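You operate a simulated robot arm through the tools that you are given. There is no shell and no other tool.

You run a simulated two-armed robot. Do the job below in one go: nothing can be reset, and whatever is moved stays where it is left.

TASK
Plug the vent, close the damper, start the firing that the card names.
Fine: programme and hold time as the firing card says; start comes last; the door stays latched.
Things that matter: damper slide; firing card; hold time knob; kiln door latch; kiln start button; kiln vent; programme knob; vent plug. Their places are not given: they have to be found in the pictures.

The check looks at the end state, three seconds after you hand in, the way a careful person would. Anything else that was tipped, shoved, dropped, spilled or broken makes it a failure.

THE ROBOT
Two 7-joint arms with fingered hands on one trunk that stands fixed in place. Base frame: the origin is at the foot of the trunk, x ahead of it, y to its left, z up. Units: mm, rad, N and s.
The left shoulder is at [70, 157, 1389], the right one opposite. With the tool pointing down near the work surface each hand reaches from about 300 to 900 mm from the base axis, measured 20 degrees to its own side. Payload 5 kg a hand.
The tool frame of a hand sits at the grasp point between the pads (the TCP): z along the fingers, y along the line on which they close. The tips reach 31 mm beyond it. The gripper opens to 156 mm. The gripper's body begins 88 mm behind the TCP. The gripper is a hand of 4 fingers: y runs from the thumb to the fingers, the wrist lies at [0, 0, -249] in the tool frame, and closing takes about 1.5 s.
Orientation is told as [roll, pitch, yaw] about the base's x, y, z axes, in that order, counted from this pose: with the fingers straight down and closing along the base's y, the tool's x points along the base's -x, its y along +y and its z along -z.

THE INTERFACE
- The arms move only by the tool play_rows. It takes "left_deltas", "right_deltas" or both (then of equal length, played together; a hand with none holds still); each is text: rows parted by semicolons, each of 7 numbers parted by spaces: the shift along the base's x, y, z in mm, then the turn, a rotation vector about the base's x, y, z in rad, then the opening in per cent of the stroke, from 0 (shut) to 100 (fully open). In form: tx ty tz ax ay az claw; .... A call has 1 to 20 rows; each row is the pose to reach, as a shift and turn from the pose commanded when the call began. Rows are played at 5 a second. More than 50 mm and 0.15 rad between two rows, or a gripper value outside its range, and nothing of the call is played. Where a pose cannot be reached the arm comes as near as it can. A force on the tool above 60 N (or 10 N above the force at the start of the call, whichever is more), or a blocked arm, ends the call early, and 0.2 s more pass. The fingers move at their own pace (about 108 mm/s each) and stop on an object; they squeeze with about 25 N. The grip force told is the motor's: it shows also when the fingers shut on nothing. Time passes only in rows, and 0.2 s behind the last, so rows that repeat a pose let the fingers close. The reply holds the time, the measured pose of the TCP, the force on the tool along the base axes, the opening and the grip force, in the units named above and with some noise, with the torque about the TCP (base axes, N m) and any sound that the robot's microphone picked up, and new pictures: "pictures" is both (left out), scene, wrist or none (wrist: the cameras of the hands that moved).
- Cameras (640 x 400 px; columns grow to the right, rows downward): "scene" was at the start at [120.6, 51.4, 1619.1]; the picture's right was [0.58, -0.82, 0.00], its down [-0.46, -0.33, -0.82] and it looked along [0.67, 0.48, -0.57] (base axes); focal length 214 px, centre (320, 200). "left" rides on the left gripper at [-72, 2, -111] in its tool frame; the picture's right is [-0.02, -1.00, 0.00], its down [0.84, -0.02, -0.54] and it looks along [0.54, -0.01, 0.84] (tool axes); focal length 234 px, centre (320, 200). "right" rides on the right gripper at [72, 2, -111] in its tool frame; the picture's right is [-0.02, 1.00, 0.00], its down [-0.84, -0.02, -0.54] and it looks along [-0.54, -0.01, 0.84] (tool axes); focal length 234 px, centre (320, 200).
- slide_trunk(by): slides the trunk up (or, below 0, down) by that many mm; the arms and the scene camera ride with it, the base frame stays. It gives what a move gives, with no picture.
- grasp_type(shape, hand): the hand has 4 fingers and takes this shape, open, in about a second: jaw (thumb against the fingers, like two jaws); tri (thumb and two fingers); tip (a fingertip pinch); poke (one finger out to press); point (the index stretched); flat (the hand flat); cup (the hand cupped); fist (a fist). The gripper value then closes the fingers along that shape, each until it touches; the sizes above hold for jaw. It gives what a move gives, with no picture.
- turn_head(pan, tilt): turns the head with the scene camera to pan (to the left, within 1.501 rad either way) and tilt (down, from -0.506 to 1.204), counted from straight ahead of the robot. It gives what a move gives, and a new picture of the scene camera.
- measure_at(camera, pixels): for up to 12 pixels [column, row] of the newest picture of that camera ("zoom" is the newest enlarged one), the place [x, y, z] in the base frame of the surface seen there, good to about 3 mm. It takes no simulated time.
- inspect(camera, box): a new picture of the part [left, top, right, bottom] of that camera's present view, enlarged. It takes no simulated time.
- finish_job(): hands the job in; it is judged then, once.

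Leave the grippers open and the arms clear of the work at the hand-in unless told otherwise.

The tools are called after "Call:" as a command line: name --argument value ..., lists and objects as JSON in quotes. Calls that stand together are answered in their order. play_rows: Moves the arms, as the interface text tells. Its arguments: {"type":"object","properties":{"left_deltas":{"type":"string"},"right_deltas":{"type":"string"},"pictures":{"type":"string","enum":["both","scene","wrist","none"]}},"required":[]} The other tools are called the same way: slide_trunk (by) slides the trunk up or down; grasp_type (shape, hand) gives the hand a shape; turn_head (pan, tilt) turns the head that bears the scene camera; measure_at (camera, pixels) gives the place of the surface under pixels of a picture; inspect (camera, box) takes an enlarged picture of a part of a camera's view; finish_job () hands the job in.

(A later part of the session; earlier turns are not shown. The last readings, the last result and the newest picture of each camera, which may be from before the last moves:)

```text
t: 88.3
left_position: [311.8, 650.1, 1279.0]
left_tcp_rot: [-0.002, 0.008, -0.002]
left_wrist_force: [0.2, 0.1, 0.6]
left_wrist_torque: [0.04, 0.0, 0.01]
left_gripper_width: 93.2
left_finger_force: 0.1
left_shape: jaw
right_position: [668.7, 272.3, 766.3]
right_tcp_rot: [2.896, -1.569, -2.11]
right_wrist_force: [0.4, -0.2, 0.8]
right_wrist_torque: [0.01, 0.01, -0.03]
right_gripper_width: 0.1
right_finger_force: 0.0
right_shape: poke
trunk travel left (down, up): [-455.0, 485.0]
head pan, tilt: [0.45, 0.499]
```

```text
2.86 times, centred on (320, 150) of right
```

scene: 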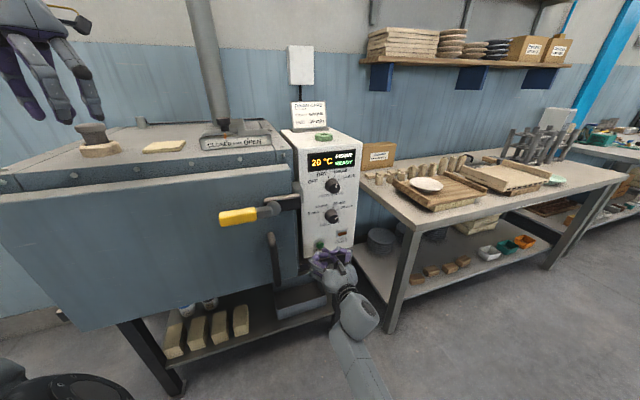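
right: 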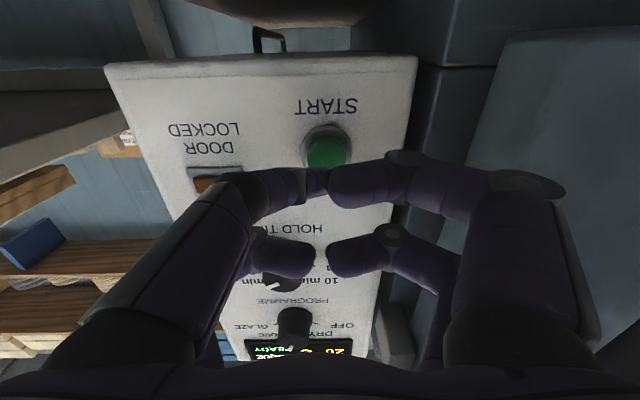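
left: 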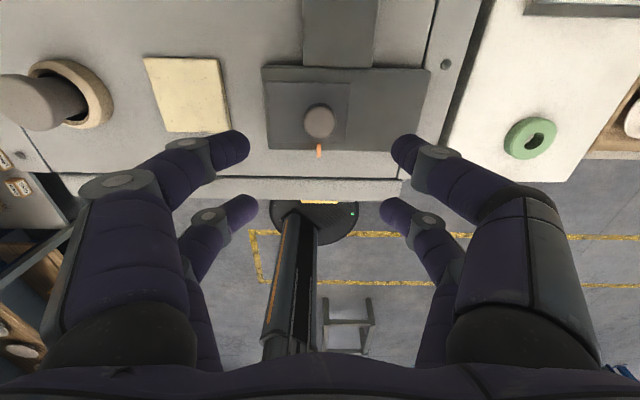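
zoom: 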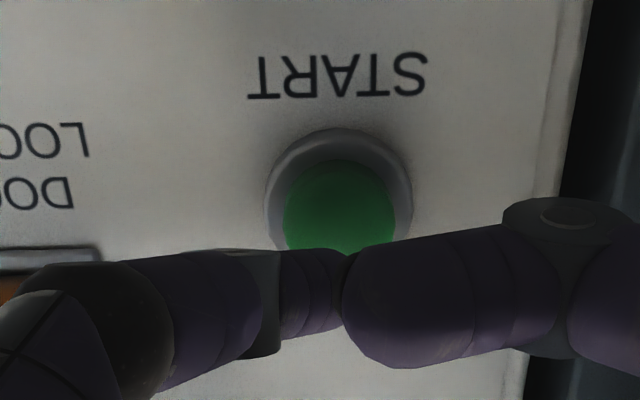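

The fingertip is about 20 mm from the button and slightly to its right. I'll nudge 4 mm left and press in slowly, watching the force and the display.

Call:
play_rows --right_deltas "2 8 0 0 0 0 0; 5.5 11 0 0 0 0 0; 8.5 14 0 0 0 0 0; 11 16.5 0 0 0 0 0; 13 18.5 0 0 0 0 0; 15 20.5 0 0 0 0 0; 15 20.5 0 0 0 0 0"

Call:
inspect --camera "scene" --box '[295, 140, 365, 270]'

Call:
inspect --camera "right" --box '[240, 80, 400, 220]'

```text
t: 90.2
left_position: [311.7, 652.3, 1278.5]
left_tcp_rot: [-0.005, 0.008, -0.001]
left_wrist_force: [-0.3, -0.6, 0.1]
left_wrist_torque: [0.01, 0.01, 0.0]
left_gripper_width: 93.0
left_finger_force: 0.2
left_shape: jaw
right_position: [682.6, 273.8, 734.8]
right_tcp_rot: [-0.369, -1.527, 1.141]
right_wrist_force: [1.1, 0.7, -0.4]
right_wrist_torque: [-0.02, 0.0, 0.02]
right_gripper_width: 0.0
right_finger_force: 0.0
right_shape: poke
trunk travel left (down, up): [-455.0, 485.0]
head pan, tilt: [0.45, 0.499]
stopped in row 7 (right hand): the arm was blocked; the commanded pose is now the measured one
```

scene: 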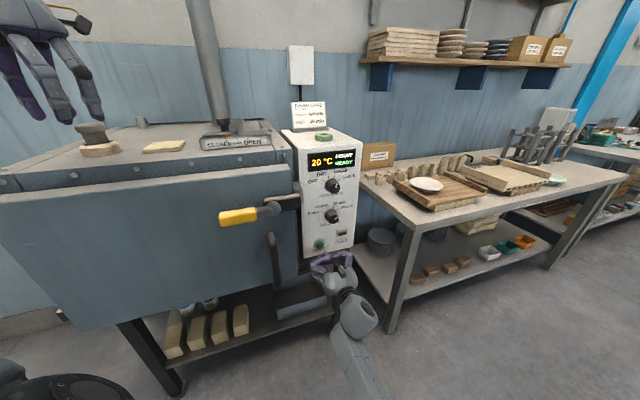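
right: 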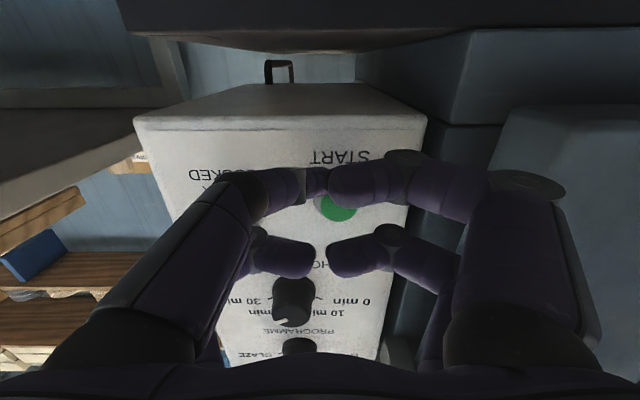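

```text
3.08 times, centred on (330, 205) of scene
```

zoom: 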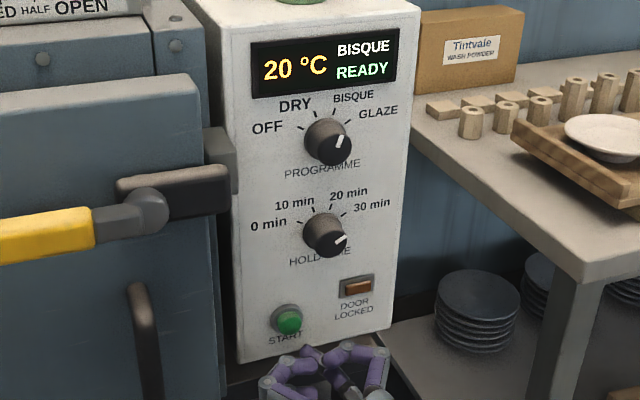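

```text
2.86 times, centred on (320, 150) of right
```

zoom: 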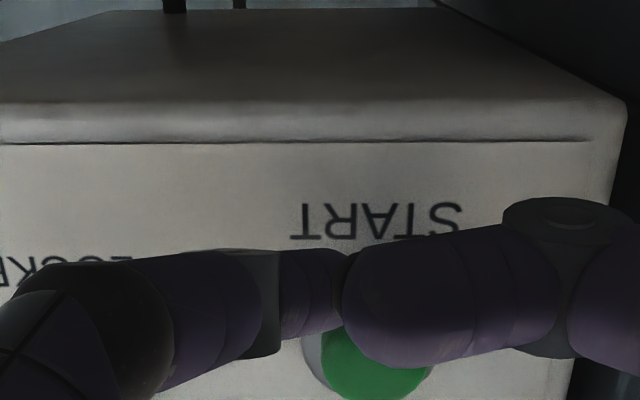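

Blocked again by an arm limit (no contact force, and the hand sagged), not by the button. Rolls in the positive direction gave the arm plenty of margin earlier, so I'll back off, level the hand and roll it to +45°. The poking fingertip lies nearly on the roll axis.

Call:
play_rows --right_deltas "-15 -12 0 0 0 0 0; -32 -25 5 0.02 -0.01 0.006 0; -45 -30 18 0.04 -0.018 0.013 0; -52 -33 31 0.13 0.07 0.013 0; -52 -33 31 0.22 0.16 0.013 0; -52 -33 31 0.31 0.25 0.013 0; -52 -33 31 0.40 0.34 0.013 0; -52 -33 31 0.49 0.43 0.013 0; -52 -33 31 0.595 0.537 0.013 0; -52 -33 31 0.595 0.537 0.013 0"

Call:
inspect --camera "scene" --box '[300, 225, 380, 300]'

Call:
inspect --camera "right" --box '[240, 80, 400, 220]'

```text
t: 92.3
left_position: [311.8, 651.7, 1279.0]
left_tcp_rot: [-0.003, 0.01, -0.002]
left_wrist_force: [-0.1, -0.3, 1.2]
left_wrist_torque: [-0.04, 0.02, -0.02]
left_gripper_width: 93.0
left_finger_force: 0.0
left_shape: jaw
right_position: [630.4, 242.2, 765.6]
right_tcp_rot: [1.581, -0.782, -0.775]
right_wrist_force: [0.1, 0.2, 0.1]
right_wrist_torque: [0.01, 0.01, 0.0]
right_gripper_width: 0.0
right_finger_force: 0.1
right_shape: poke
trunk travel left (down, up): [-455.0, 485.0]
head pan, tilt: [0.45, 0.499]
```

scene: 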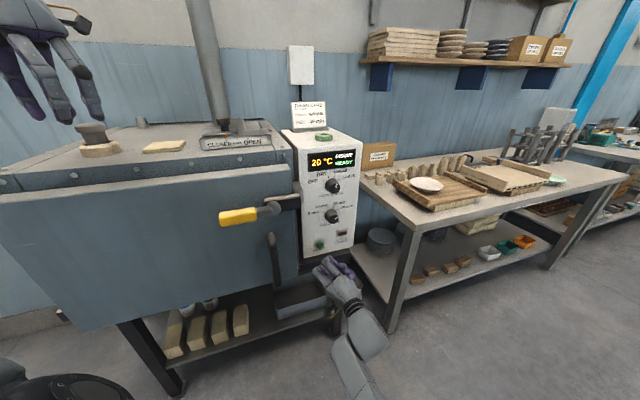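
right: 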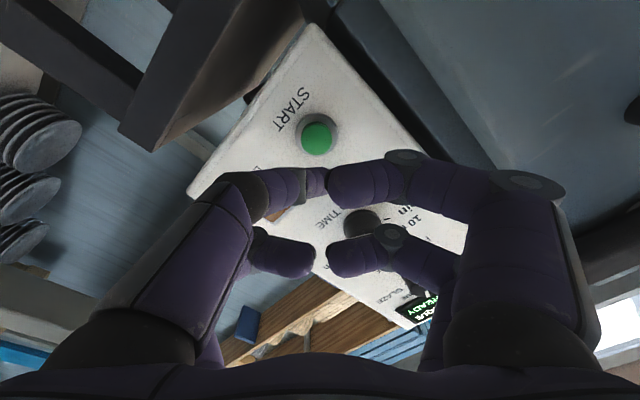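

```text
5.33 times, centred on (340, 262) of scene
```

zoom: 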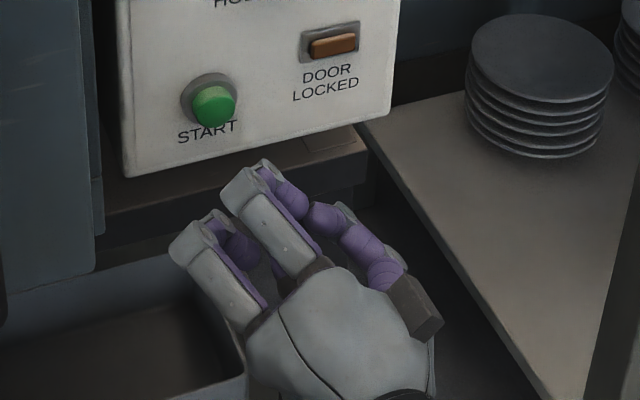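

```text
2.86 times, centred on (320, 150) of right
```

zoom: 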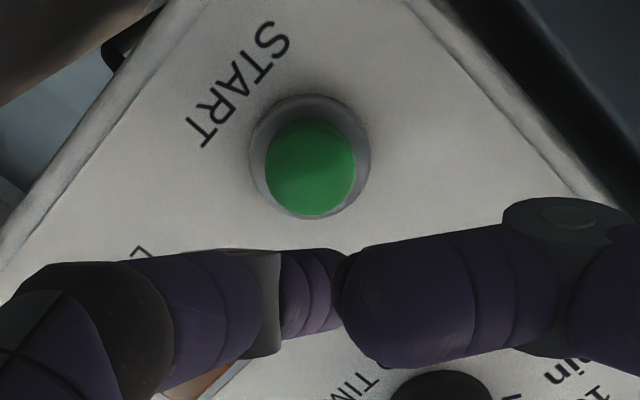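

The hand sits well at +45°, with the fingertip at about u=272.5, z=770. I'll advance 58 mm with z -3 mm and check that the arm follows.

Call:
play_rows --right_deltas "9 8 -2 0 0 0 0; 18 17 -3 0 0 0 0; 27 26 -3 0 0 0 0; 36 35 -3 0 0 0 0; 41.5 40.5 -3 0 0 0 0; 41.5 40.5 -3 0 0 0 0"

Call:
inspect --camera "scene" --box '[300, 225, 380, 300]'

Call:
inspect --camera "right" --box '[240, 80, 400, 220]'

```text
t: 93.8
left_position: [311.6, 650.7, 1279.4]
left_tcp_rot: [-0.003, 0.008, -0.002]
left_wrist_force: [0.8, 0.7, 0.9]
left_wrist_torque: [0.01, -0.03, 0.03]
left_gripper_width: 93.2
left_finger_force: 0.0
left_shape: jaw
right_position: [672.5, 281.6, 763.2]
right_tcp_rot: [1.578, -0.785, -0.774]
right_wrist_force: [-0.2, 0.2, 0.3]
right_wrist_torque: [0.0, -0.01, 0.0]
right_gripper_width: 0.0
right_finger_force: 0.1
right_shape: poke
trunk travel left (down, up): [-455.0, 485.0]
head pan, tilt: [0.45, 0.499]
```

scene: 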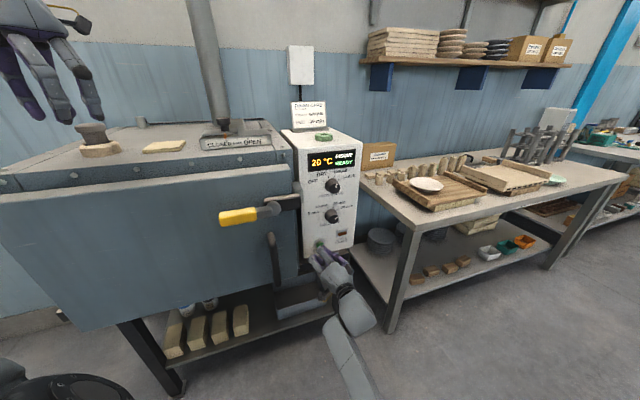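
right: 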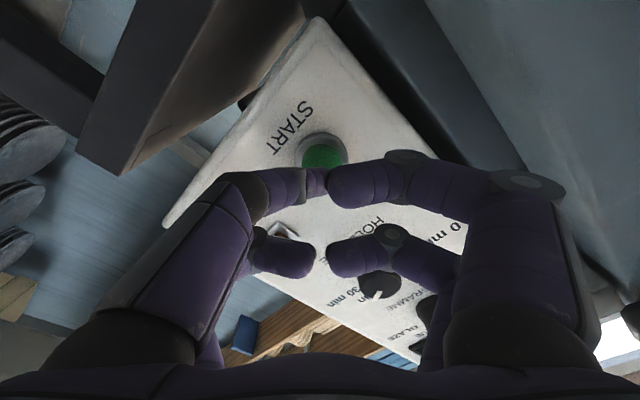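

```text
5.33 times, centred on (340, 262) of scene
```

zoom: 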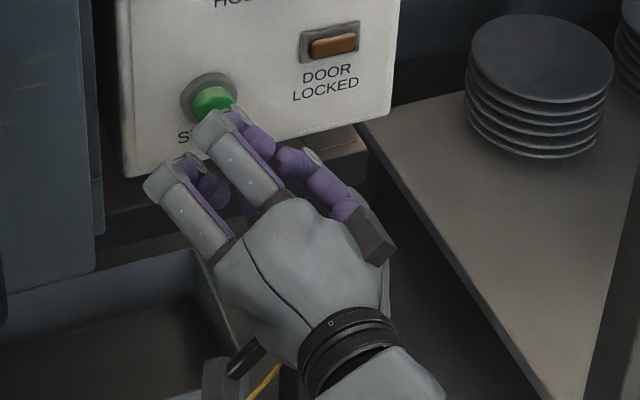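

```text
2.86 times, centred on (320, 150) of right
```

zoom: 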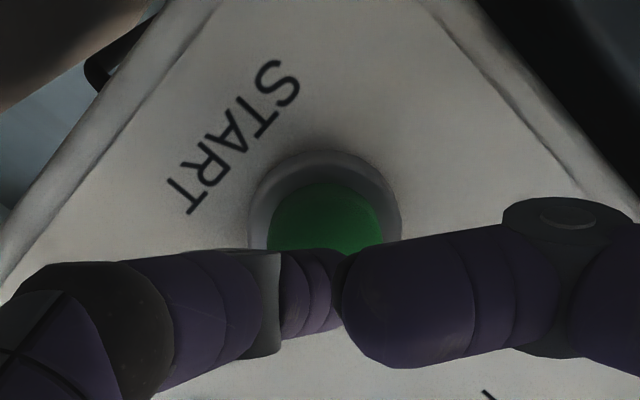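

The arm follows this time, and the fingertip is right in front of the green cap. I'll press in slowly over about 20 mm.

Call:
play_rows --right_deltas "1 4 -2 0 0 0 0; 3.5 6.5 -2 0 0 0 0; 6 9 -2 0 0 0 0; 8 11 -2 0 0 0 0; 10 13 -2 0 0 0 0; 12 15 -2 0 0 0 0; 12 15 -2 0 0 0 0"

Call:
inspect --camera "scene" --box '[295, 140, 365, 270]'

Call:
inspect --camera "right" --box '[240, 80, 400, 220]'

```text
t: 95.5
left_position: [312.4, 650.9, 1278.6]
left_tcp_rot: [-0.003, 0.007, -0.002]
left_wrist_force: [0.7, -0.1, -0.4]
left_wrist_torque: [0.01, 0.02, 0.01]
left_gripper_width: 93.1
left_finger_force: 0.1
left_shape: jaw
right_position: [685.7, 273.3, 721.9]
right_tcp_rot: [1.506, -0.81, -0.736]
right_wrist_force: [0.1, 0.0, 0.0]
right_wrist_torque: [-0.03, -0.01, 0.01]
right_gripper_width: 0.1
right_finger_force: 0.0
right_shape: poke
trunk travel left (down, up): [-455.0, 485.0]
head pan, tilt: [0.45, 0.499]
stopped in row 7 (right hand): the arm was blocked; the commanded pose is now the measured one
```

scene: 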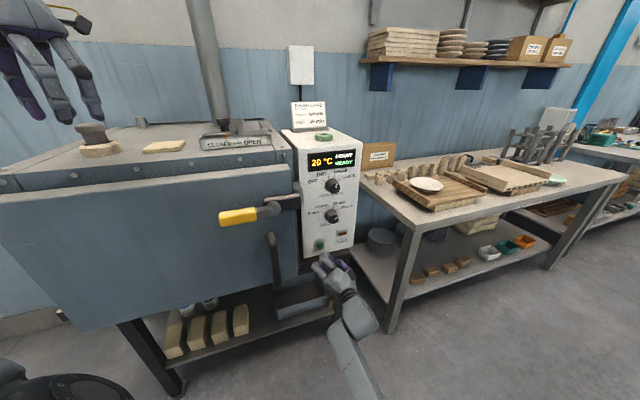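
right: 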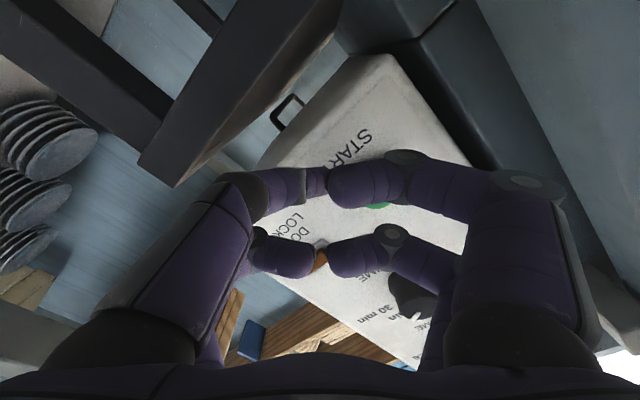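

```text
3.08 times, centred on (330, 205) of scene
```

zoom: 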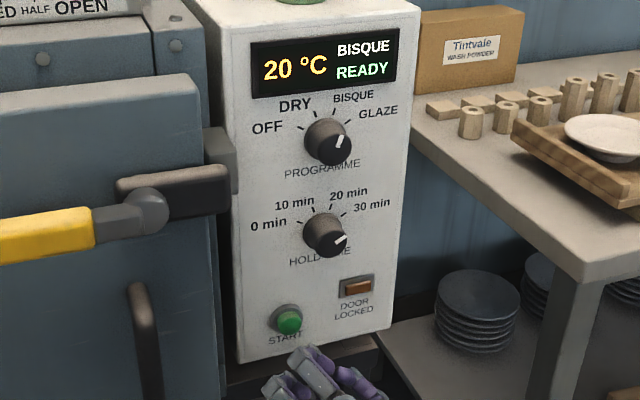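

```text
2.86 times, centred on (320, 150) of right
```

zoom: 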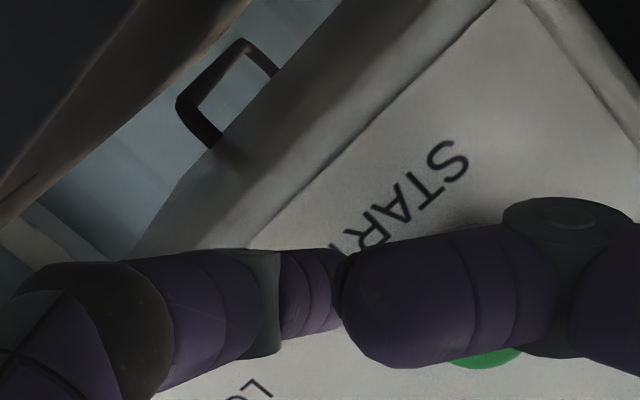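

It stopped again with the same kind of sag (down, right and back), so something on the arm itself may be limiting it. I'll look down at the right arm and elbow.

Call:
turn_head --pan 0.1 --tilt 1.1

```text
t: 96.5
left_position: [312.3, 651.7, 1279.2]
left_tcp_rot: [-0.004, 0.009, -0.001]
left_wrist_force: [-0.4, -1.0, 0.5]
left_wrist_torque: [0.0, -0.01, 0.01]
left_gripper_width: 93.3
left_finger_force: 0.1
left_shape: jaw
right_position: [685.8, 272.4, 722.1]
right_tcp_rot: [1.507, -0.806, -0.735]
right_wrist_force: [0.5, -0.1, 0.1]
right_wrist_torque: [0.04, 0.01, -0.01]
right_gripper_width: 0.1
right_finger_force: 0.1
right_shape: poke
trunk travel left (down, up): [-455.0, 485.0]
head pan, tilt: [0.099, 1.1]
```

scene: 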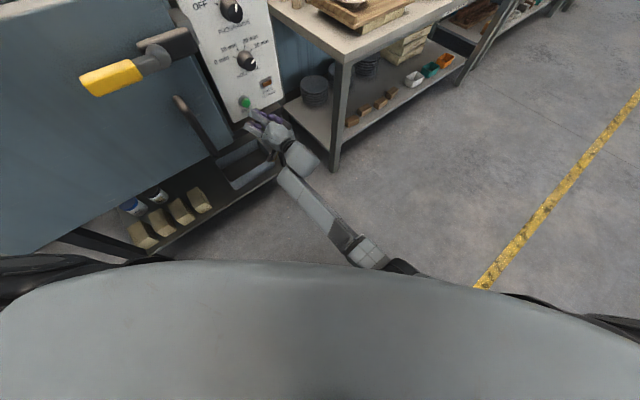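

I'll measure along the forearm, elbow, tray and stand edges.

Call:
measure_at --camera "scene" --pixels '[[300, 160], [290, 180], [310, 205], [340, 235], [370, 250], [400, 265], [250, 170], [275, 165], [225, 155], [245, 103], [265, 125], [285, 130]]'

Call:
inspect --camera "scene" --box '[200, 60, 340, 200]'

```text
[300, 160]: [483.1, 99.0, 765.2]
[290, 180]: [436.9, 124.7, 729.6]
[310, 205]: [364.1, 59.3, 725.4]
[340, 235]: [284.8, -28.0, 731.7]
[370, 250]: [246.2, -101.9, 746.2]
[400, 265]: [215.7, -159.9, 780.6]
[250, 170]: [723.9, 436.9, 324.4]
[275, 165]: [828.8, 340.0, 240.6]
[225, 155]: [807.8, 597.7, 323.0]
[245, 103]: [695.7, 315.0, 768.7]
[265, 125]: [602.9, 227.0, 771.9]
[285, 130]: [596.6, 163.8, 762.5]
```

```text
2.86 times, centred on (270, 130) of scene
```

zoom: 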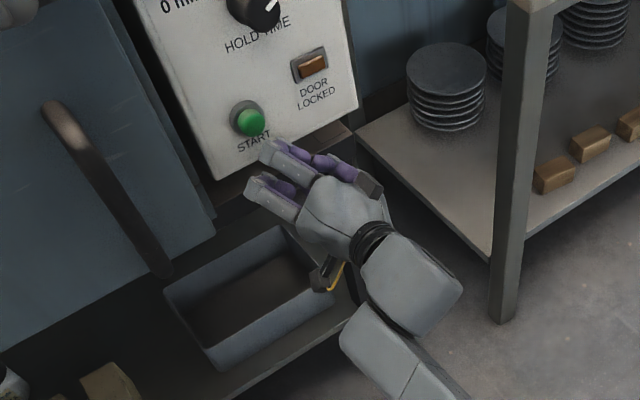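

The forearm is in line with the hand here, a stretched-wrist singularity. Working at about 185 mm below the shoulder, as for the programme knob, was flawless. So I'll lower the trunk another 120 mm. First I'll retract the right hand, and bring the left hand in front of the kiln line so it can't come down onto it.

Call:
play_rows --right_deltas "-15 -15 0 0 0 0 0; -30 -30 5 0 0 0 0; -45 -45 15 0 0 0 0; -60 -60 30 0 0 0 0; -70 -70 45 0 0 0 0; -70 -70 45 0 0 0 0; -70 -70 45 0 0 0 0; -70 -70 45 0 0 0 0" --left_deltas "-8 -25 10 0 0 0 60; -16 -55 20 0 0 0 60; -24 -85 30 0 0 0 60; -32 -115 40 0 0 0 60; -40 -145 50 0 0 0 60; -50 -175 50 0 0 0 60; -60 -200 50 0 0 0 60; -60 -200 50 0 0 0 60" --pictures "scene"

Call:
turn_head --pan 0.9 --tilt 0.6

```text
t: 98.3
left_position: [295.8, 448.7, 1271.6]
left_tcp_rot: [-0.003, 0.007, -0.002]
left_wrist_force: [0.1, 0.2, 0.4]
left_wrist_torque: [0.02, 0.02, 0.0]
left_gripper_width: 93.0
left_finger_force: 0.0
left_shape: jaw
left hand out of reach, approached as far as the arm can: row 2, 3, 4, 5, 6, 7, 8
right_position: [614.7, 204.2, 767.8]
right_tcp_rot: [1.509, -0.805, -0.737]
right_wrist_force: [1.6, 0.8, -0.2]
right_wrist_torque: [-0.04, 0.03, -0.02]
right_gripper_width: 0.4
right_finger_force: 0.0
right_shape: poke
trunk travel left (down, up): [-455.0, 485.0]
head pan, tilt: [0.099, 1.1]
```

scene: 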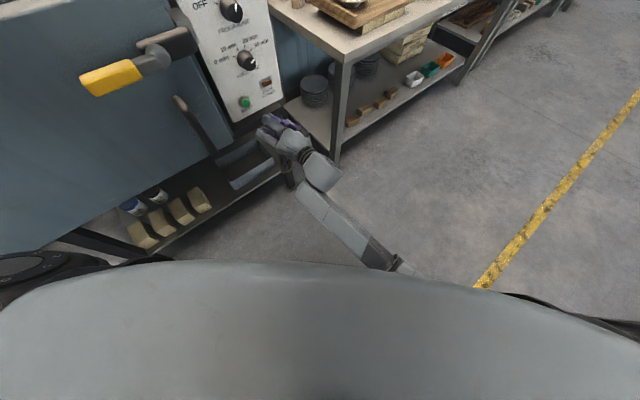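

```text
t: 99.5
left_position: [295.6, 450.1, 1270.5]
left_tcp_rot: [-0.004, 0.006, -0.002]
left_wrist_force: [0.1, -0.2, 0.2]
left_wrist_torque: [-0.02, 0.03, -0.02]
left_gripper_width: 93.2
left_finger_force: 0.1
left_shape: jaw
right_position: [614.2, 204.2, 768.5]
right_tcp_rot: [1.511, -0.807, -0.737]
right_wrist_force: [0.3, 0.2, -0.3]
right_wrist_torque: [0.01, 0.01, 0.02]
right_gripper_width: 0.0
right_finger_force: 0.0
right_shape: poke
trunk travel left (down, up): [-455.0, 485.0]
head pan, tilt: [0.901, 0.6]
```

scene: 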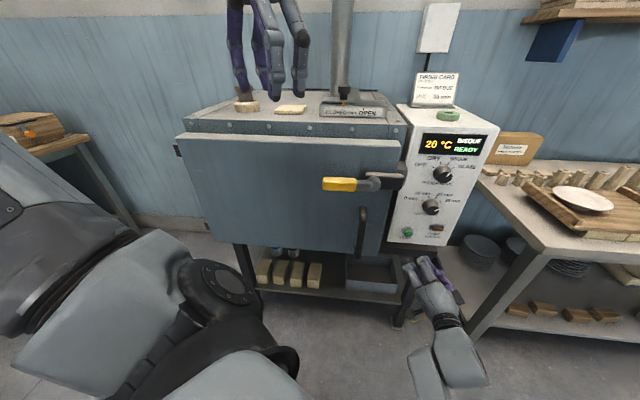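

The left hand is now in front of the kiln at (296, 450). I'll check that the left elbow and the kiln door have clearance before lowering.

Call:
measure_at --camera "scene" --pixels '[[230, 290], [290, 350], [200, 265], [130, 235], [50, 180], [60, 290], [250, 180], [300, 150], [200, 150], [375, 180], [262, 80], [300, 85]]'

```text
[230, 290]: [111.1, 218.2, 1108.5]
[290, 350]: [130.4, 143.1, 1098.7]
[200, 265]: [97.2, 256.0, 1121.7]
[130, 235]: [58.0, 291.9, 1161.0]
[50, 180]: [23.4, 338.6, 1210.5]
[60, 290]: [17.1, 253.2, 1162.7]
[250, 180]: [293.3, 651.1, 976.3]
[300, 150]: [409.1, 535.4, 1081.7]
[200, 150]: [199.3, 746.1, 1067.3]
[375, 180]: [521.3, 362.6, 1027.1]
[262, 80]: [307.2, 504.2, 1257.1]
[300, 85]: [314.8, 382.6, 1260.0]
```

All left-arm parts stay more than 90 mm clear of the door (s≈668). Lowering the trunk 120 mm and looking at the panel again.

Call:
slide_trunk --by -120

Call:
turn_head --pan 0.4 --tilt 0.35

```text
t: 101.0
left_position: [294.4, 448.3, 1150.6]
left_tcp_rot: [-0.003, 0.005, -0.002]
left_wrist_force: [0.7, 0.6, 1.1]
left_wrist_torque: [0.0, 0.01, -0.01]
left_gripper_width: 93.1
left_finger_force: 0.2
left_shape: jaw
right_position: [615.1, 203.7, 649.1]
right_tcp_rot: [1.511, -0.808, -0.737]
right_wrist_force: [0.6, -0.5, 0.8]
right_wrist_torque: [0.01, 0.02, 0.01]
right_gripper_width: 0.1
right_finger_force: 0.0
right_shape: poke
trunk travel left (down, up): [-335.0, 605.0]
head pan, tilt: [0.901, 0.6]
```

```text
t: 101.9
left_position: [295.8, 449.3, 1151.0]
left_tcp_rot: [-0.005, 0.006, -0.001]
left_wrist_force: [-0.4, -0.4, -0.3]
left_wrist_torque: [0.0, 0.01, -0.03]
left_gripper_width: 93.1
left_finger_force: 0.1
left_shape: jaw
right_position: [613.1, 205.0, 648.3]
right_tcp_rot: [1.511, -0.806, -0.737]
right_wrist_force: [-0.1, 0.1, 0.1]
right_wrist_torque: [-0.02, 0.0, 0.02]
right_gripper_width: 0.0
right_finger_force: 0.0
right_shape: poke
trunk travel left (down, up): [-335.0, 605.0]
head pan, tilt: [0.4, 0.351]
```

scene: 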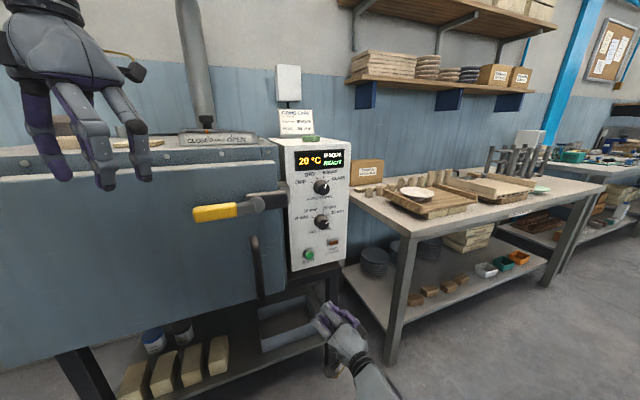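

Now I'll raise the right hand to button height, correcting the tilt.

Call:
play_rows --right_deltas "-2 3 30 0.01 -0.003 -0.001 0; -4 6 60 0.02 -0.006 -0.002 0; -6 9 90 0.03 -0.009 -0.003 0; -8 10.4 115 0.0456 -0.0116 -0.005 0; -8 10.4 115 0.0456 -0.0116 -0.005 0; -8 10.4 115 0.0456 -0.0116 -0.005 0"

Call:
inspect --camera "scene" --box '[280, 220, 380, 330]'

Call:
inspect --camera "right" --box '[240, 80, 400, 220]'

```text
t: 103.3
left_position: [295.4, 448.8, 1150.0]
left_tcp_rot: [-0.003, 0.005, -0.001]
left_wrist_force: [0.3, 0.1, -0.9]
left_wrist_torque: [0.02, 0.0, 0.01]
left_gripper_width: 93.2
left_finger_force: 0.0
left_shape: jaw
right_position: [606.3, 215.0, 764.4]
right_tcp_rot: [1.569, -0.784, -0.783]
right_wrist_force: [0.8, -0.1, 0.7]
right_wrist_torque: [-0.01, -0.02, -0.04]
right_gripper_width: 0.0
right_finger_force: 0.0
right_shape: poke
trunk travel left (down, up): [-335.0, 605.0]
head pan, tilt: [0.4, 0.351]
```

scene: 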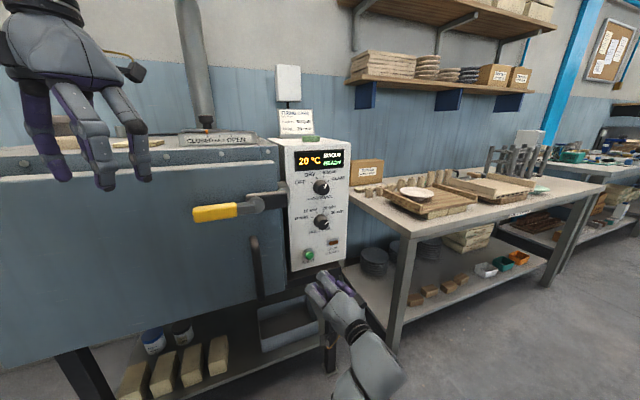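
right: 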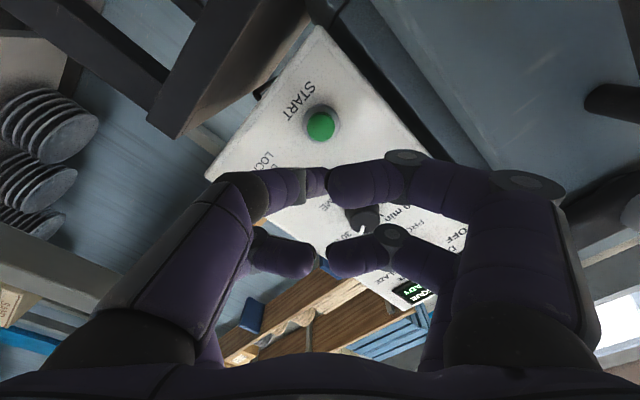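

```text
3.64 times, centred on (330, 275) of scene
```

zoom: 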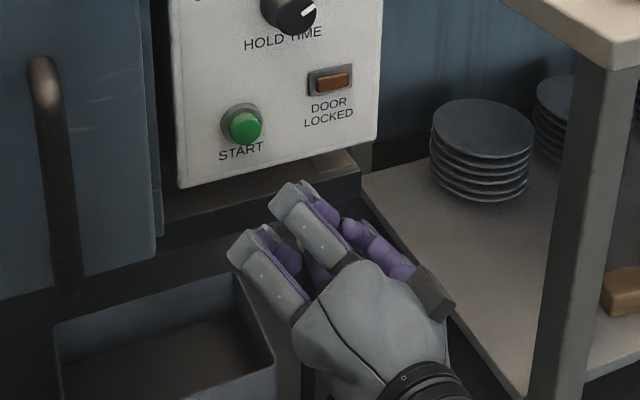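

```text
2.86 times, centred on (320, 150) of right
```

zoom: 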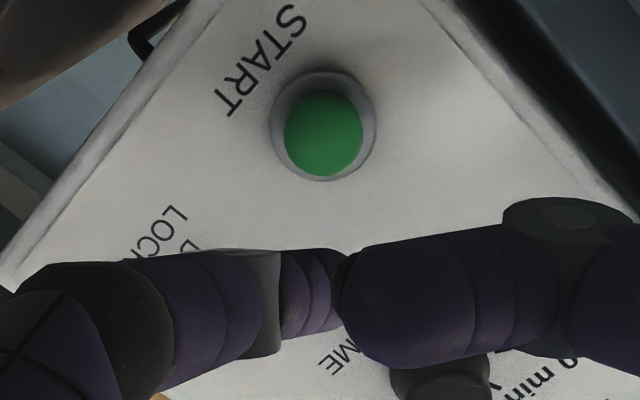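

Good. Now I'll advance to about 10 mm short of the button with a small alignment shift, and check that the arm follows.

Call:
play_rows --right_deltas "12 14 -4 0 0 0 0; 25 27 -4 0 0 0 0; 38 40 -4 0 0 0 0; 50 52 -4 0 0 0 0; 58 60 -4 0 0 0 0; 63.6 65.6 -4 0 0 0 0; 63.6 65.6 -4 0 0 0 0"

Call:
inspect --camera "scene" --box '[280, 220, 360, 300]'

Call:
inspect --camera "right" --box '[240, 80, 400, 220]'

```text
t: 104.9
left_position: [295.4, 448.7, 1150.6]
left_tcp_rot: [-0.003, 0.005, -0.002]
left_wrist_force: [-0.3, 0.1, -0.4]
left_wrist_torque: [0.0, 0.01, 0.03]
left_gripper_width: 93.5
left_finger_force: 0.0
left_shape: jaw
right_position: [669.3, 278.8, 759.0]
right_tcp_rot: [1.569, -0.784, -0.784]
right_wrist_force: [-0.5, 0.3, -0.2]
right_wrist_torque: [0.02, -0.04, -0.03]
right_gripper_width: 0.0
right_finger_force: 0.1
right_shape: poke
trunk travel left (down, up): [-335.0, 605.0]
head pan, tilt: [0.4, 0.351]
```

scene: 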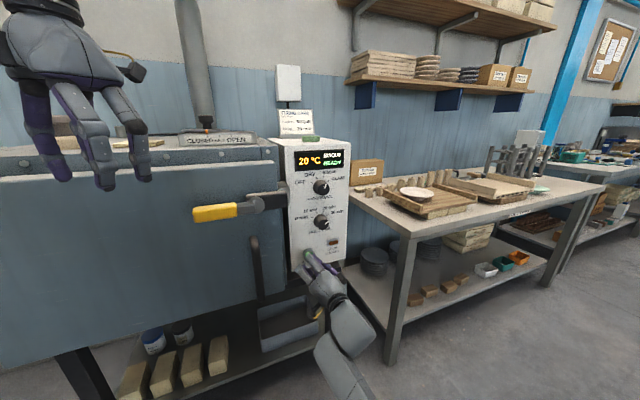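
right: 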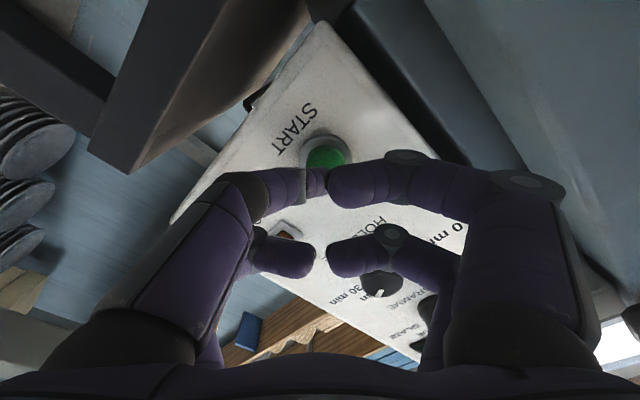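

```text
5.00 times, centred on (320, 260) of scene
```

zoom: 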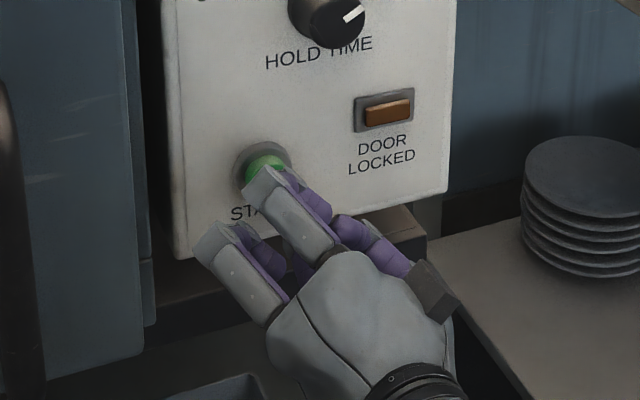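

```text
2.86 times, centred on (320, 150) of right
```

zoom: 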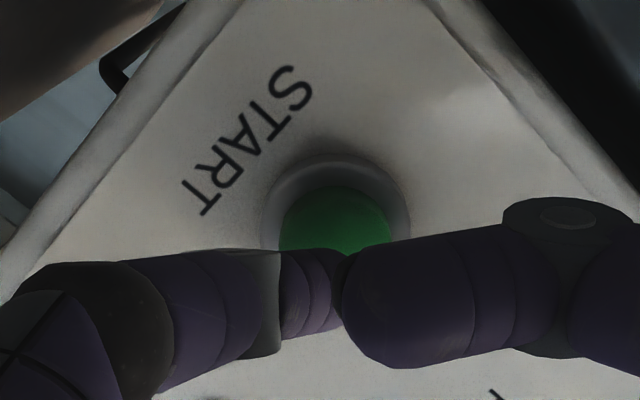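

The arm follows well. Pressing in slowly, 2.5 mm per row.

Call:
play_rows --right_deltas "2 2 0 0 0 0 0; 4 4 0 0 0 0 0; 6 6 0 0 0 0 0; 8 8 0 0 0 0 0; 9.5 9.5 0 0 0 0 0; 11 11 0 0 0 0 0"

Call:
inspect --camera "scene" --box '[280, 140, 360, 290]'

Call:
inspect --camera "right" --box '[240, 80, 400, 220]'

```text
t: 106.3
left_position: [295.2, 447.4, 1150.3]
left_tcp_rot: [-0.005, 0.004, -0.001]
left_wrist_force: [-0.6, -0.7, 0.6]
left_wrist_torque: [-0.02, 0.01, 0.0]
left_gripper_width: 93.3
left_finger_force: 0.0
left_shape: jaw
right_position: [681.0, 290.4, 761.3]
right_tcp_rot: [1.568, -0.784, -0.785]
right_wrist_force: [-2.3, -0.7, -1.0]
right_wrist_torque: [-0.01, 0.01, 0.01]
right_gripper_width: 0.3
right_finger_force: 0.0
right_shape: poke
trunk travel left (down, up): [-335.0, 605.0]
head pan, tilt: [0.4, 0.351]
heard: click
```

scene: 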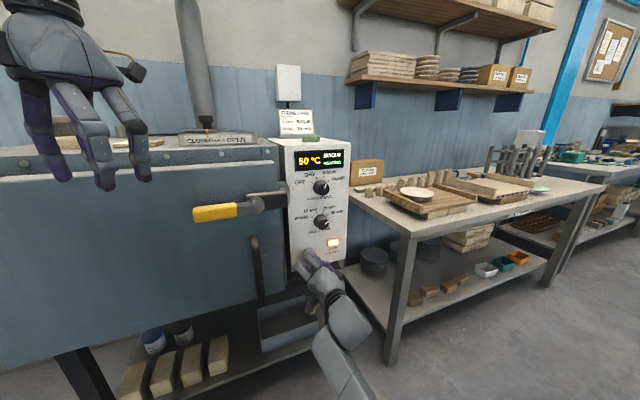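
right: 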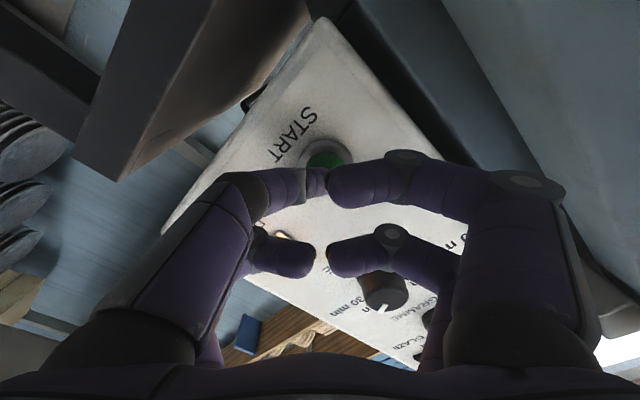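

```text
2.67 times, centred on (320, 215) of scene
```

zoom: 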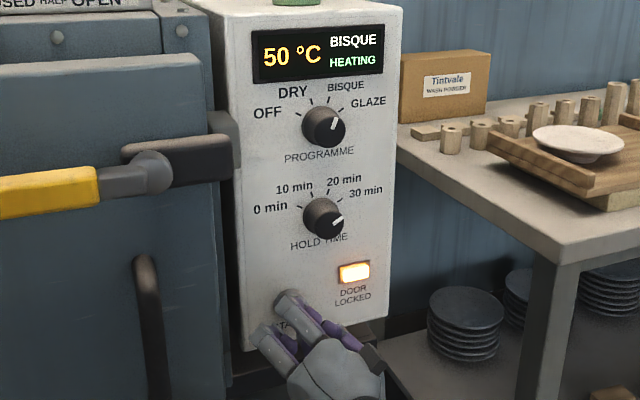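

```text
2.86 times, centred on (320, 150) of right
```

zoom: 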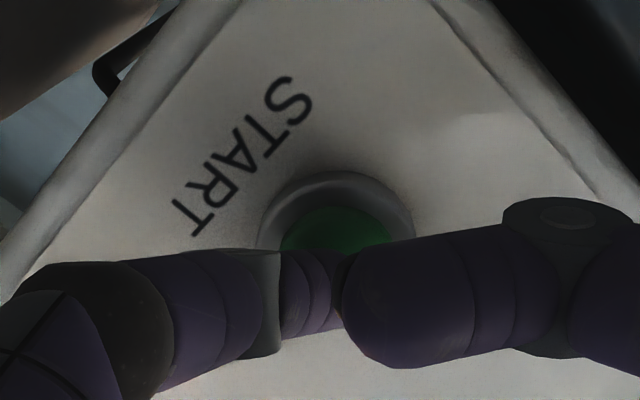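

A click was heard. The display shows 50 °C, BISQUE, HEATING, and the DOOR LOCKED lamp is lit. I'll retract straight back along the normal.

Call:
play_rows --right_deltas "-10 -10 0 0 0 0 0; -25 -25 0 0 0 0 0; -45 -45 0 0 0 0 0; -70 -70 0 0 0 0 0; -95 -95 0 0 0 0 0; -120 -120 0 0 0 0 0; -145 -145 0 0 0 0 0; -170 -170 0 0 0 0 0; -170 -170 0 0 0 0 0"

Call:
grasp_type --hand "right" --shape "jaw"

Call:
inspect --camera "scene" --box '[280, 130, 360, 280]'

```text
t: 108.3
left_position: [296.5, 449.9, 1150.9]
left_tcp_rot: [-0.005, 0.008, -0.001]
left_wrist_force: [0.7, 1.1, 0.1]
left_wrist_torque: [-0.02, 0.0, 0.01]
left_gripper_width: 93.1
left_finger_force: 0.0
left_shape: jaw
right_position: [510.4, 120.6, 759.6]
right_tcp_rot: [1.569, -0.783, -0.786]
right_wrist_force: [0.1, -0.3, 0.6]
right_wrist_torque: [0.02, -0.02, 0.02]
right_gripper_width: 0.0
right_finger_force: 0.1
right_shape: poke
trunk travel left (down, up): [-335.0, 605.0]
head pan, tilt: [0.4, 0.351]
```

scene: 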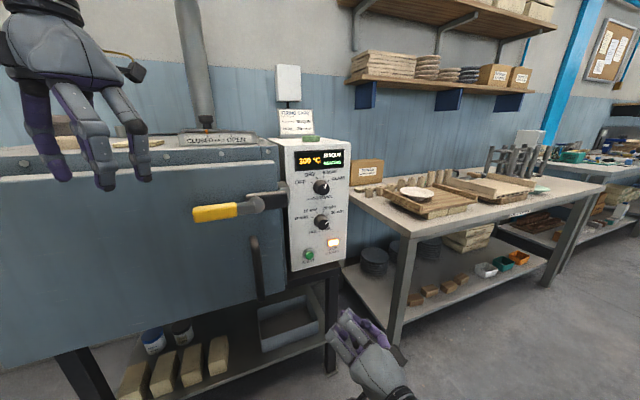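
right: 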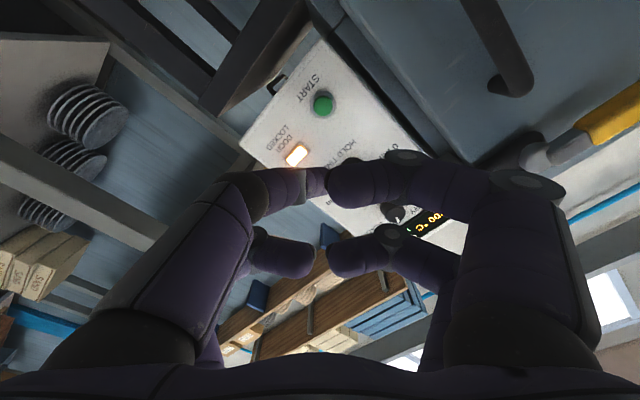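

```text
t: 109.2
left_position: [296.1, 448.5, 1150.2]
left_tcp_rot: [-0.004, 0.006, 0.0]
left_wrist_force: [-0.2, 1.0, 0.0]
left_wrist_torque: [0.02, 0.02, 0.0]
left_gripper_width: 93.1
left_finger_force: 0.1
left_shape: jaw
right_position: [510.6, 120.8, 758.8]
right_tcp_rot: [1.57, -0.782, -0.784]
right_wrist_force: [0.5, 0.7, 0.2]
right_wrist_torque: [0.0, 0.01, 0.03]
right_gripper_width: 155.6
right_finger_force: 0.0
right_shape: jaw
trunk travel left (down, up): [-335.0, 605.0]
head pan, tilt: [0.4, 0.351]
```

```text
2.67 times, centred on (320, 205) of scene
```

zoom: 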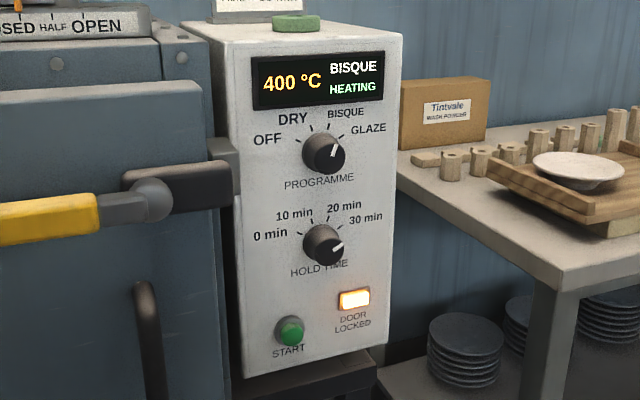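

The firing is running and both hands are open. I'll raise the trunk back up, which carries both hands clear, and take a last look at the plug, damper and latch.

Call:
slide_trunk --by 300

Call:
turn_head --pan 0.75 --tilt 0.55

Call:
inspect --camera "scene" --box '[160, 100, 460, 300]'

```text
t: 112.2
left_position: [294.7, 449.3, 1450.1]
left_tcp_rot: [-0.003, 0.004, -0.002]
left_wrist_force: [0.9, 0.6, -0.1]
left_wrist_torque: [0.01, -0.01, 0.01]
left_gripper_width: 93.3
left_finger_force: 0.0
left_shape: jaw
right_position: [510.7, 121.0, 1059.1]
right_tcp_rot: [1.569, -0.784, -0.785]
right_wrist_force: [-0.6, -0.3, 0.2]
right_wrist_torque: [-0.02, 0.0, 0.01]
right_gripper_width: 155.9
right_finger_force: 0.1
right_shape: jaw
trunk travel left (down, up): [-635.0, 305.0]
head pan, tilt: [0.4, 0.351]
```

```text
t: 113.0
left_position: [296.4, 448.9, 1451.6]
left_tcp_rot: [-0.005, 0.006, -0.002]
left_wrist_force: [0.3, -0.4, 0.4]
left_wrist_torque: [-0.01, 0.0, -0.01]
left_gripper_width: 93.1
left_finger_force: 0.1
left_shape: jaw
right_position: [510.5, 120.4, 1058.7]
right_tcp_rot: [1.57, -0.782, -0.784]
right_wrist_force: [-0.5, 0.9, 0.6]
right_wrist_torque: [-0.01, 0.0, 0.01]
right_gripper_width: 155.8
right_finger_force: 0.0
right_shape: jaw
trunk travel left (down, up): [-635.0, 305.0]
head pan, tilt: [0.75, 0.55]
```

scene: 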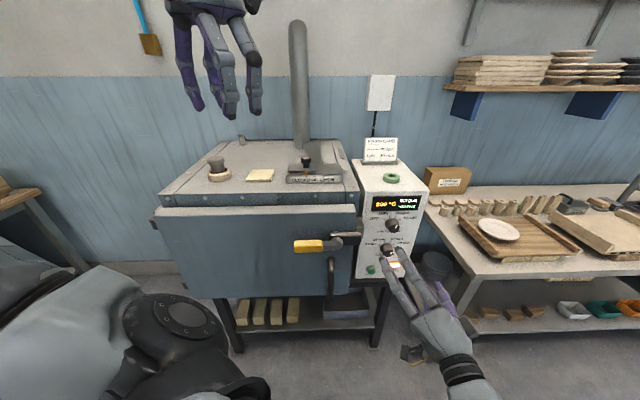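

```text
2.00 times, centred on (310, 200) of scene
```

zoom: 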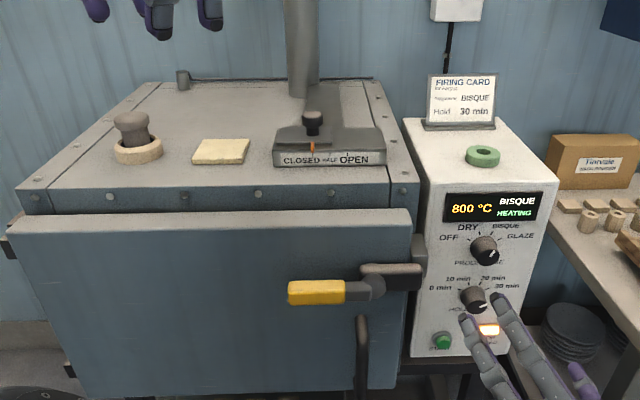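

A final close check of the plug and the damper marker.

Call:
inspect --camera "scene" --box '[195, 145, 255, 190]'

Call:
inspect --camera "scene" --box '[280, 145, 350, 190]'

```text
8.89 times, centred on (225, 168) of scene
```

zoom: 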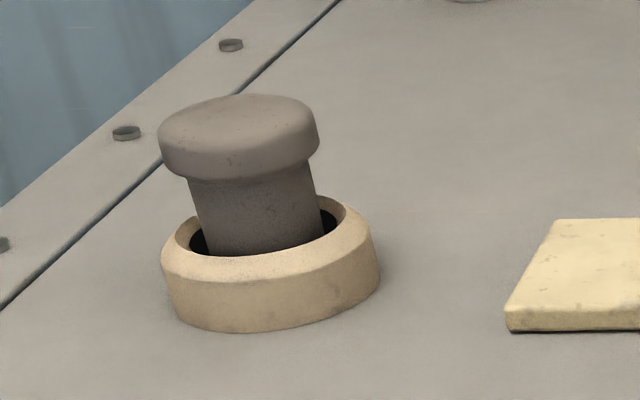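

```text
8.89 times, centred on (315, 168) of scene
```

zoom: 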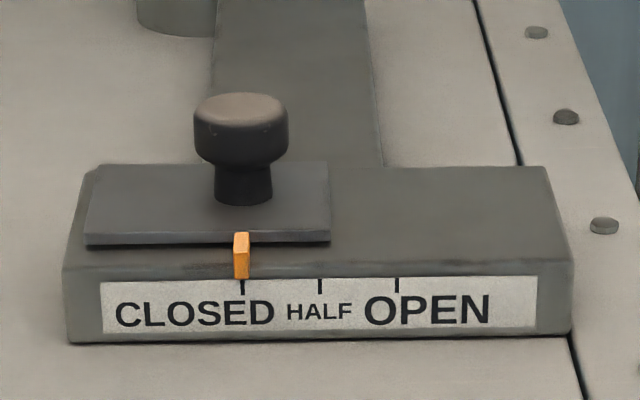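

Everything looks right. To be sure the plug is fully down, I'll look straight into the gap beside it with the left wrist camera, without touching anything. First the trunk goes up 140 mm.

Call:
slide_trunk --by 140

Call:
play_rows --left_deltas "5 40 0 0 0 0 60; 10 80 -10 0 0 0 60; 15 120 -30 0 0 0 60; 20 160 -60 0 0 0 60; 25 200 -90 0 0 0 60; 30 240 -120 0 0 0 60; 35 280 -150 0 0 0 60; 42 320 -180 0 0 0 60; 49 350 -210 0 0 0 60; 49 375 -240 0 0 0 60; 49 375 -255 0 0 0 60; 49 375 -255 0 0 0 60"

Call:
inspect --camera "left" --box '[240, 10, 400, 130]'

```text
t: 114.7
left_position: [296.2, 449.1, 1589.7]
left_tcp_rot: [-0.004, 0.006, -0.002]
left_wrist_force: [0.7, 0.1, 0.3]
left_wrist_torque: [0.02, 0.0, -0.03]
left_gripper_width: 93.2
left_finger_force: 0.1
left_shape: jaw
right_position: [510.0, 121.9, 1198.9]
right_tcp_rot: [1.568, -0.783, -0.784]
right_wrist_force: [-0.1, 0.0, 0.4]
right_wrist_torque: [0.0, -0.01, 0.02]
right_gripper_width: 155.8
right_finger_force: 0.1
right_shape: jaw
trunk travel left (down, up): [-775.0, 165.0]
head pan, tilt: [0.75, 0.55]
```

```text
refused: row 4 steps farther than a row can; nothing moved
```

```text
3.33 times, centred on (320, 70) of left
```

zoom: 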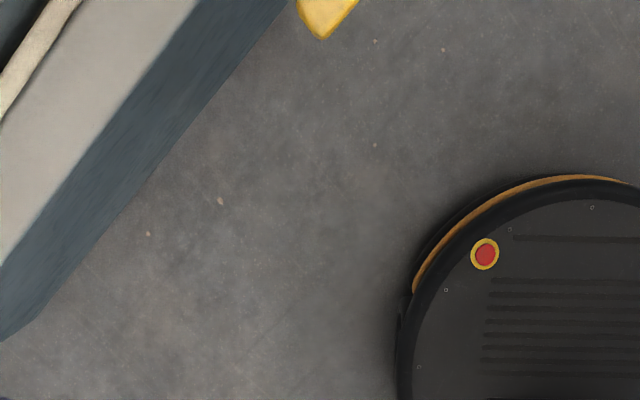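

The row steps were slightly too large, so nothing moved. I'll repeat with smaller steps, staying high: TCP to about (345, 824, 1340).

Call:
play_rows --left_deltas "4 30 -5 0 0 0 60; 8 60 -15 0 0 0 60; 12 90 -30 0 0 0 60; 16 120 -50 0 0 0 60; 20 150 -70 0 0 0 60; 24 180 -90 0 0 0 60; 28 210 -110 0 0 0 60; 32 240 -130 0 0 0 60; 36 270 -150 0 0 0 60; 40 300 -170 0 0 0 60; 44 325 -190 0 0 0 60; 49 350 -210 0 0 0 60; 49 375 -230 0 0 0 60; 49 375 -250 0 0 0 60; 49 375 -250 0 0 0 60"

Call:
inspect --camera "left" --box '[240, 10, 400, 130]'

```text
t: 117.9
left_position: [344.6, 822.3, 1340.6]
left_tcp_rot: [-0.004, 0.007, -0.001]
left_wrist_force: [0.7, -0.1, 0.4]
left_wrist_torque: [0.01, -0.01, 0.0]
left_gripper_width: 93.0
left_finger_force: 0.1
left_shape: jaw
right_position: [511.6, 121.4, 1198.8]
right_tcp_rot: [1.568, -0.785, -0.783]
right_wrist_force: [-0.5, 0.2, 0.6]
right_wrist_torque: [-0.01, -0.02, -0.01]
right_gripper_width: 155.8
right_finger_force: 0.0
right_shape: jaw
trunk travel left (down, up): [-775.0, 165.0]
head pan, tilt: [0.75, 0.55]
```

scene: 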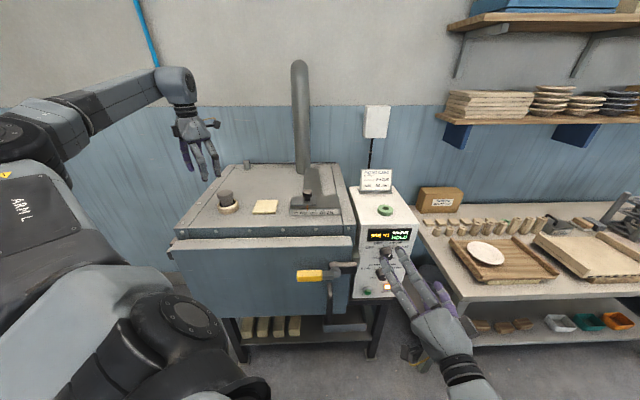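
left: 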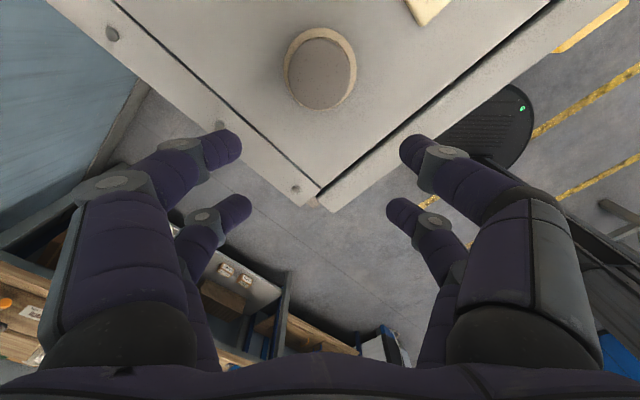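

```text
3.33 times, centred on (320, 70) of left
```

zoom: 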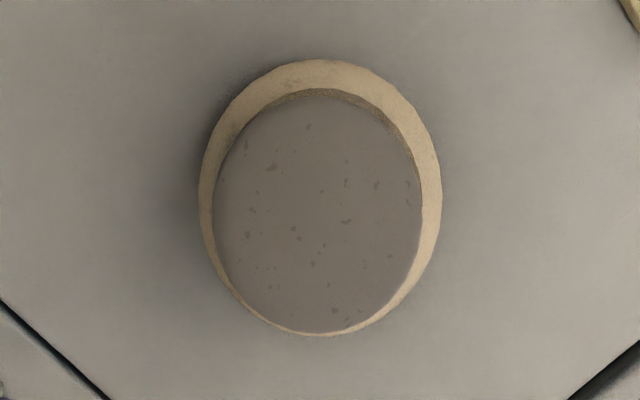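

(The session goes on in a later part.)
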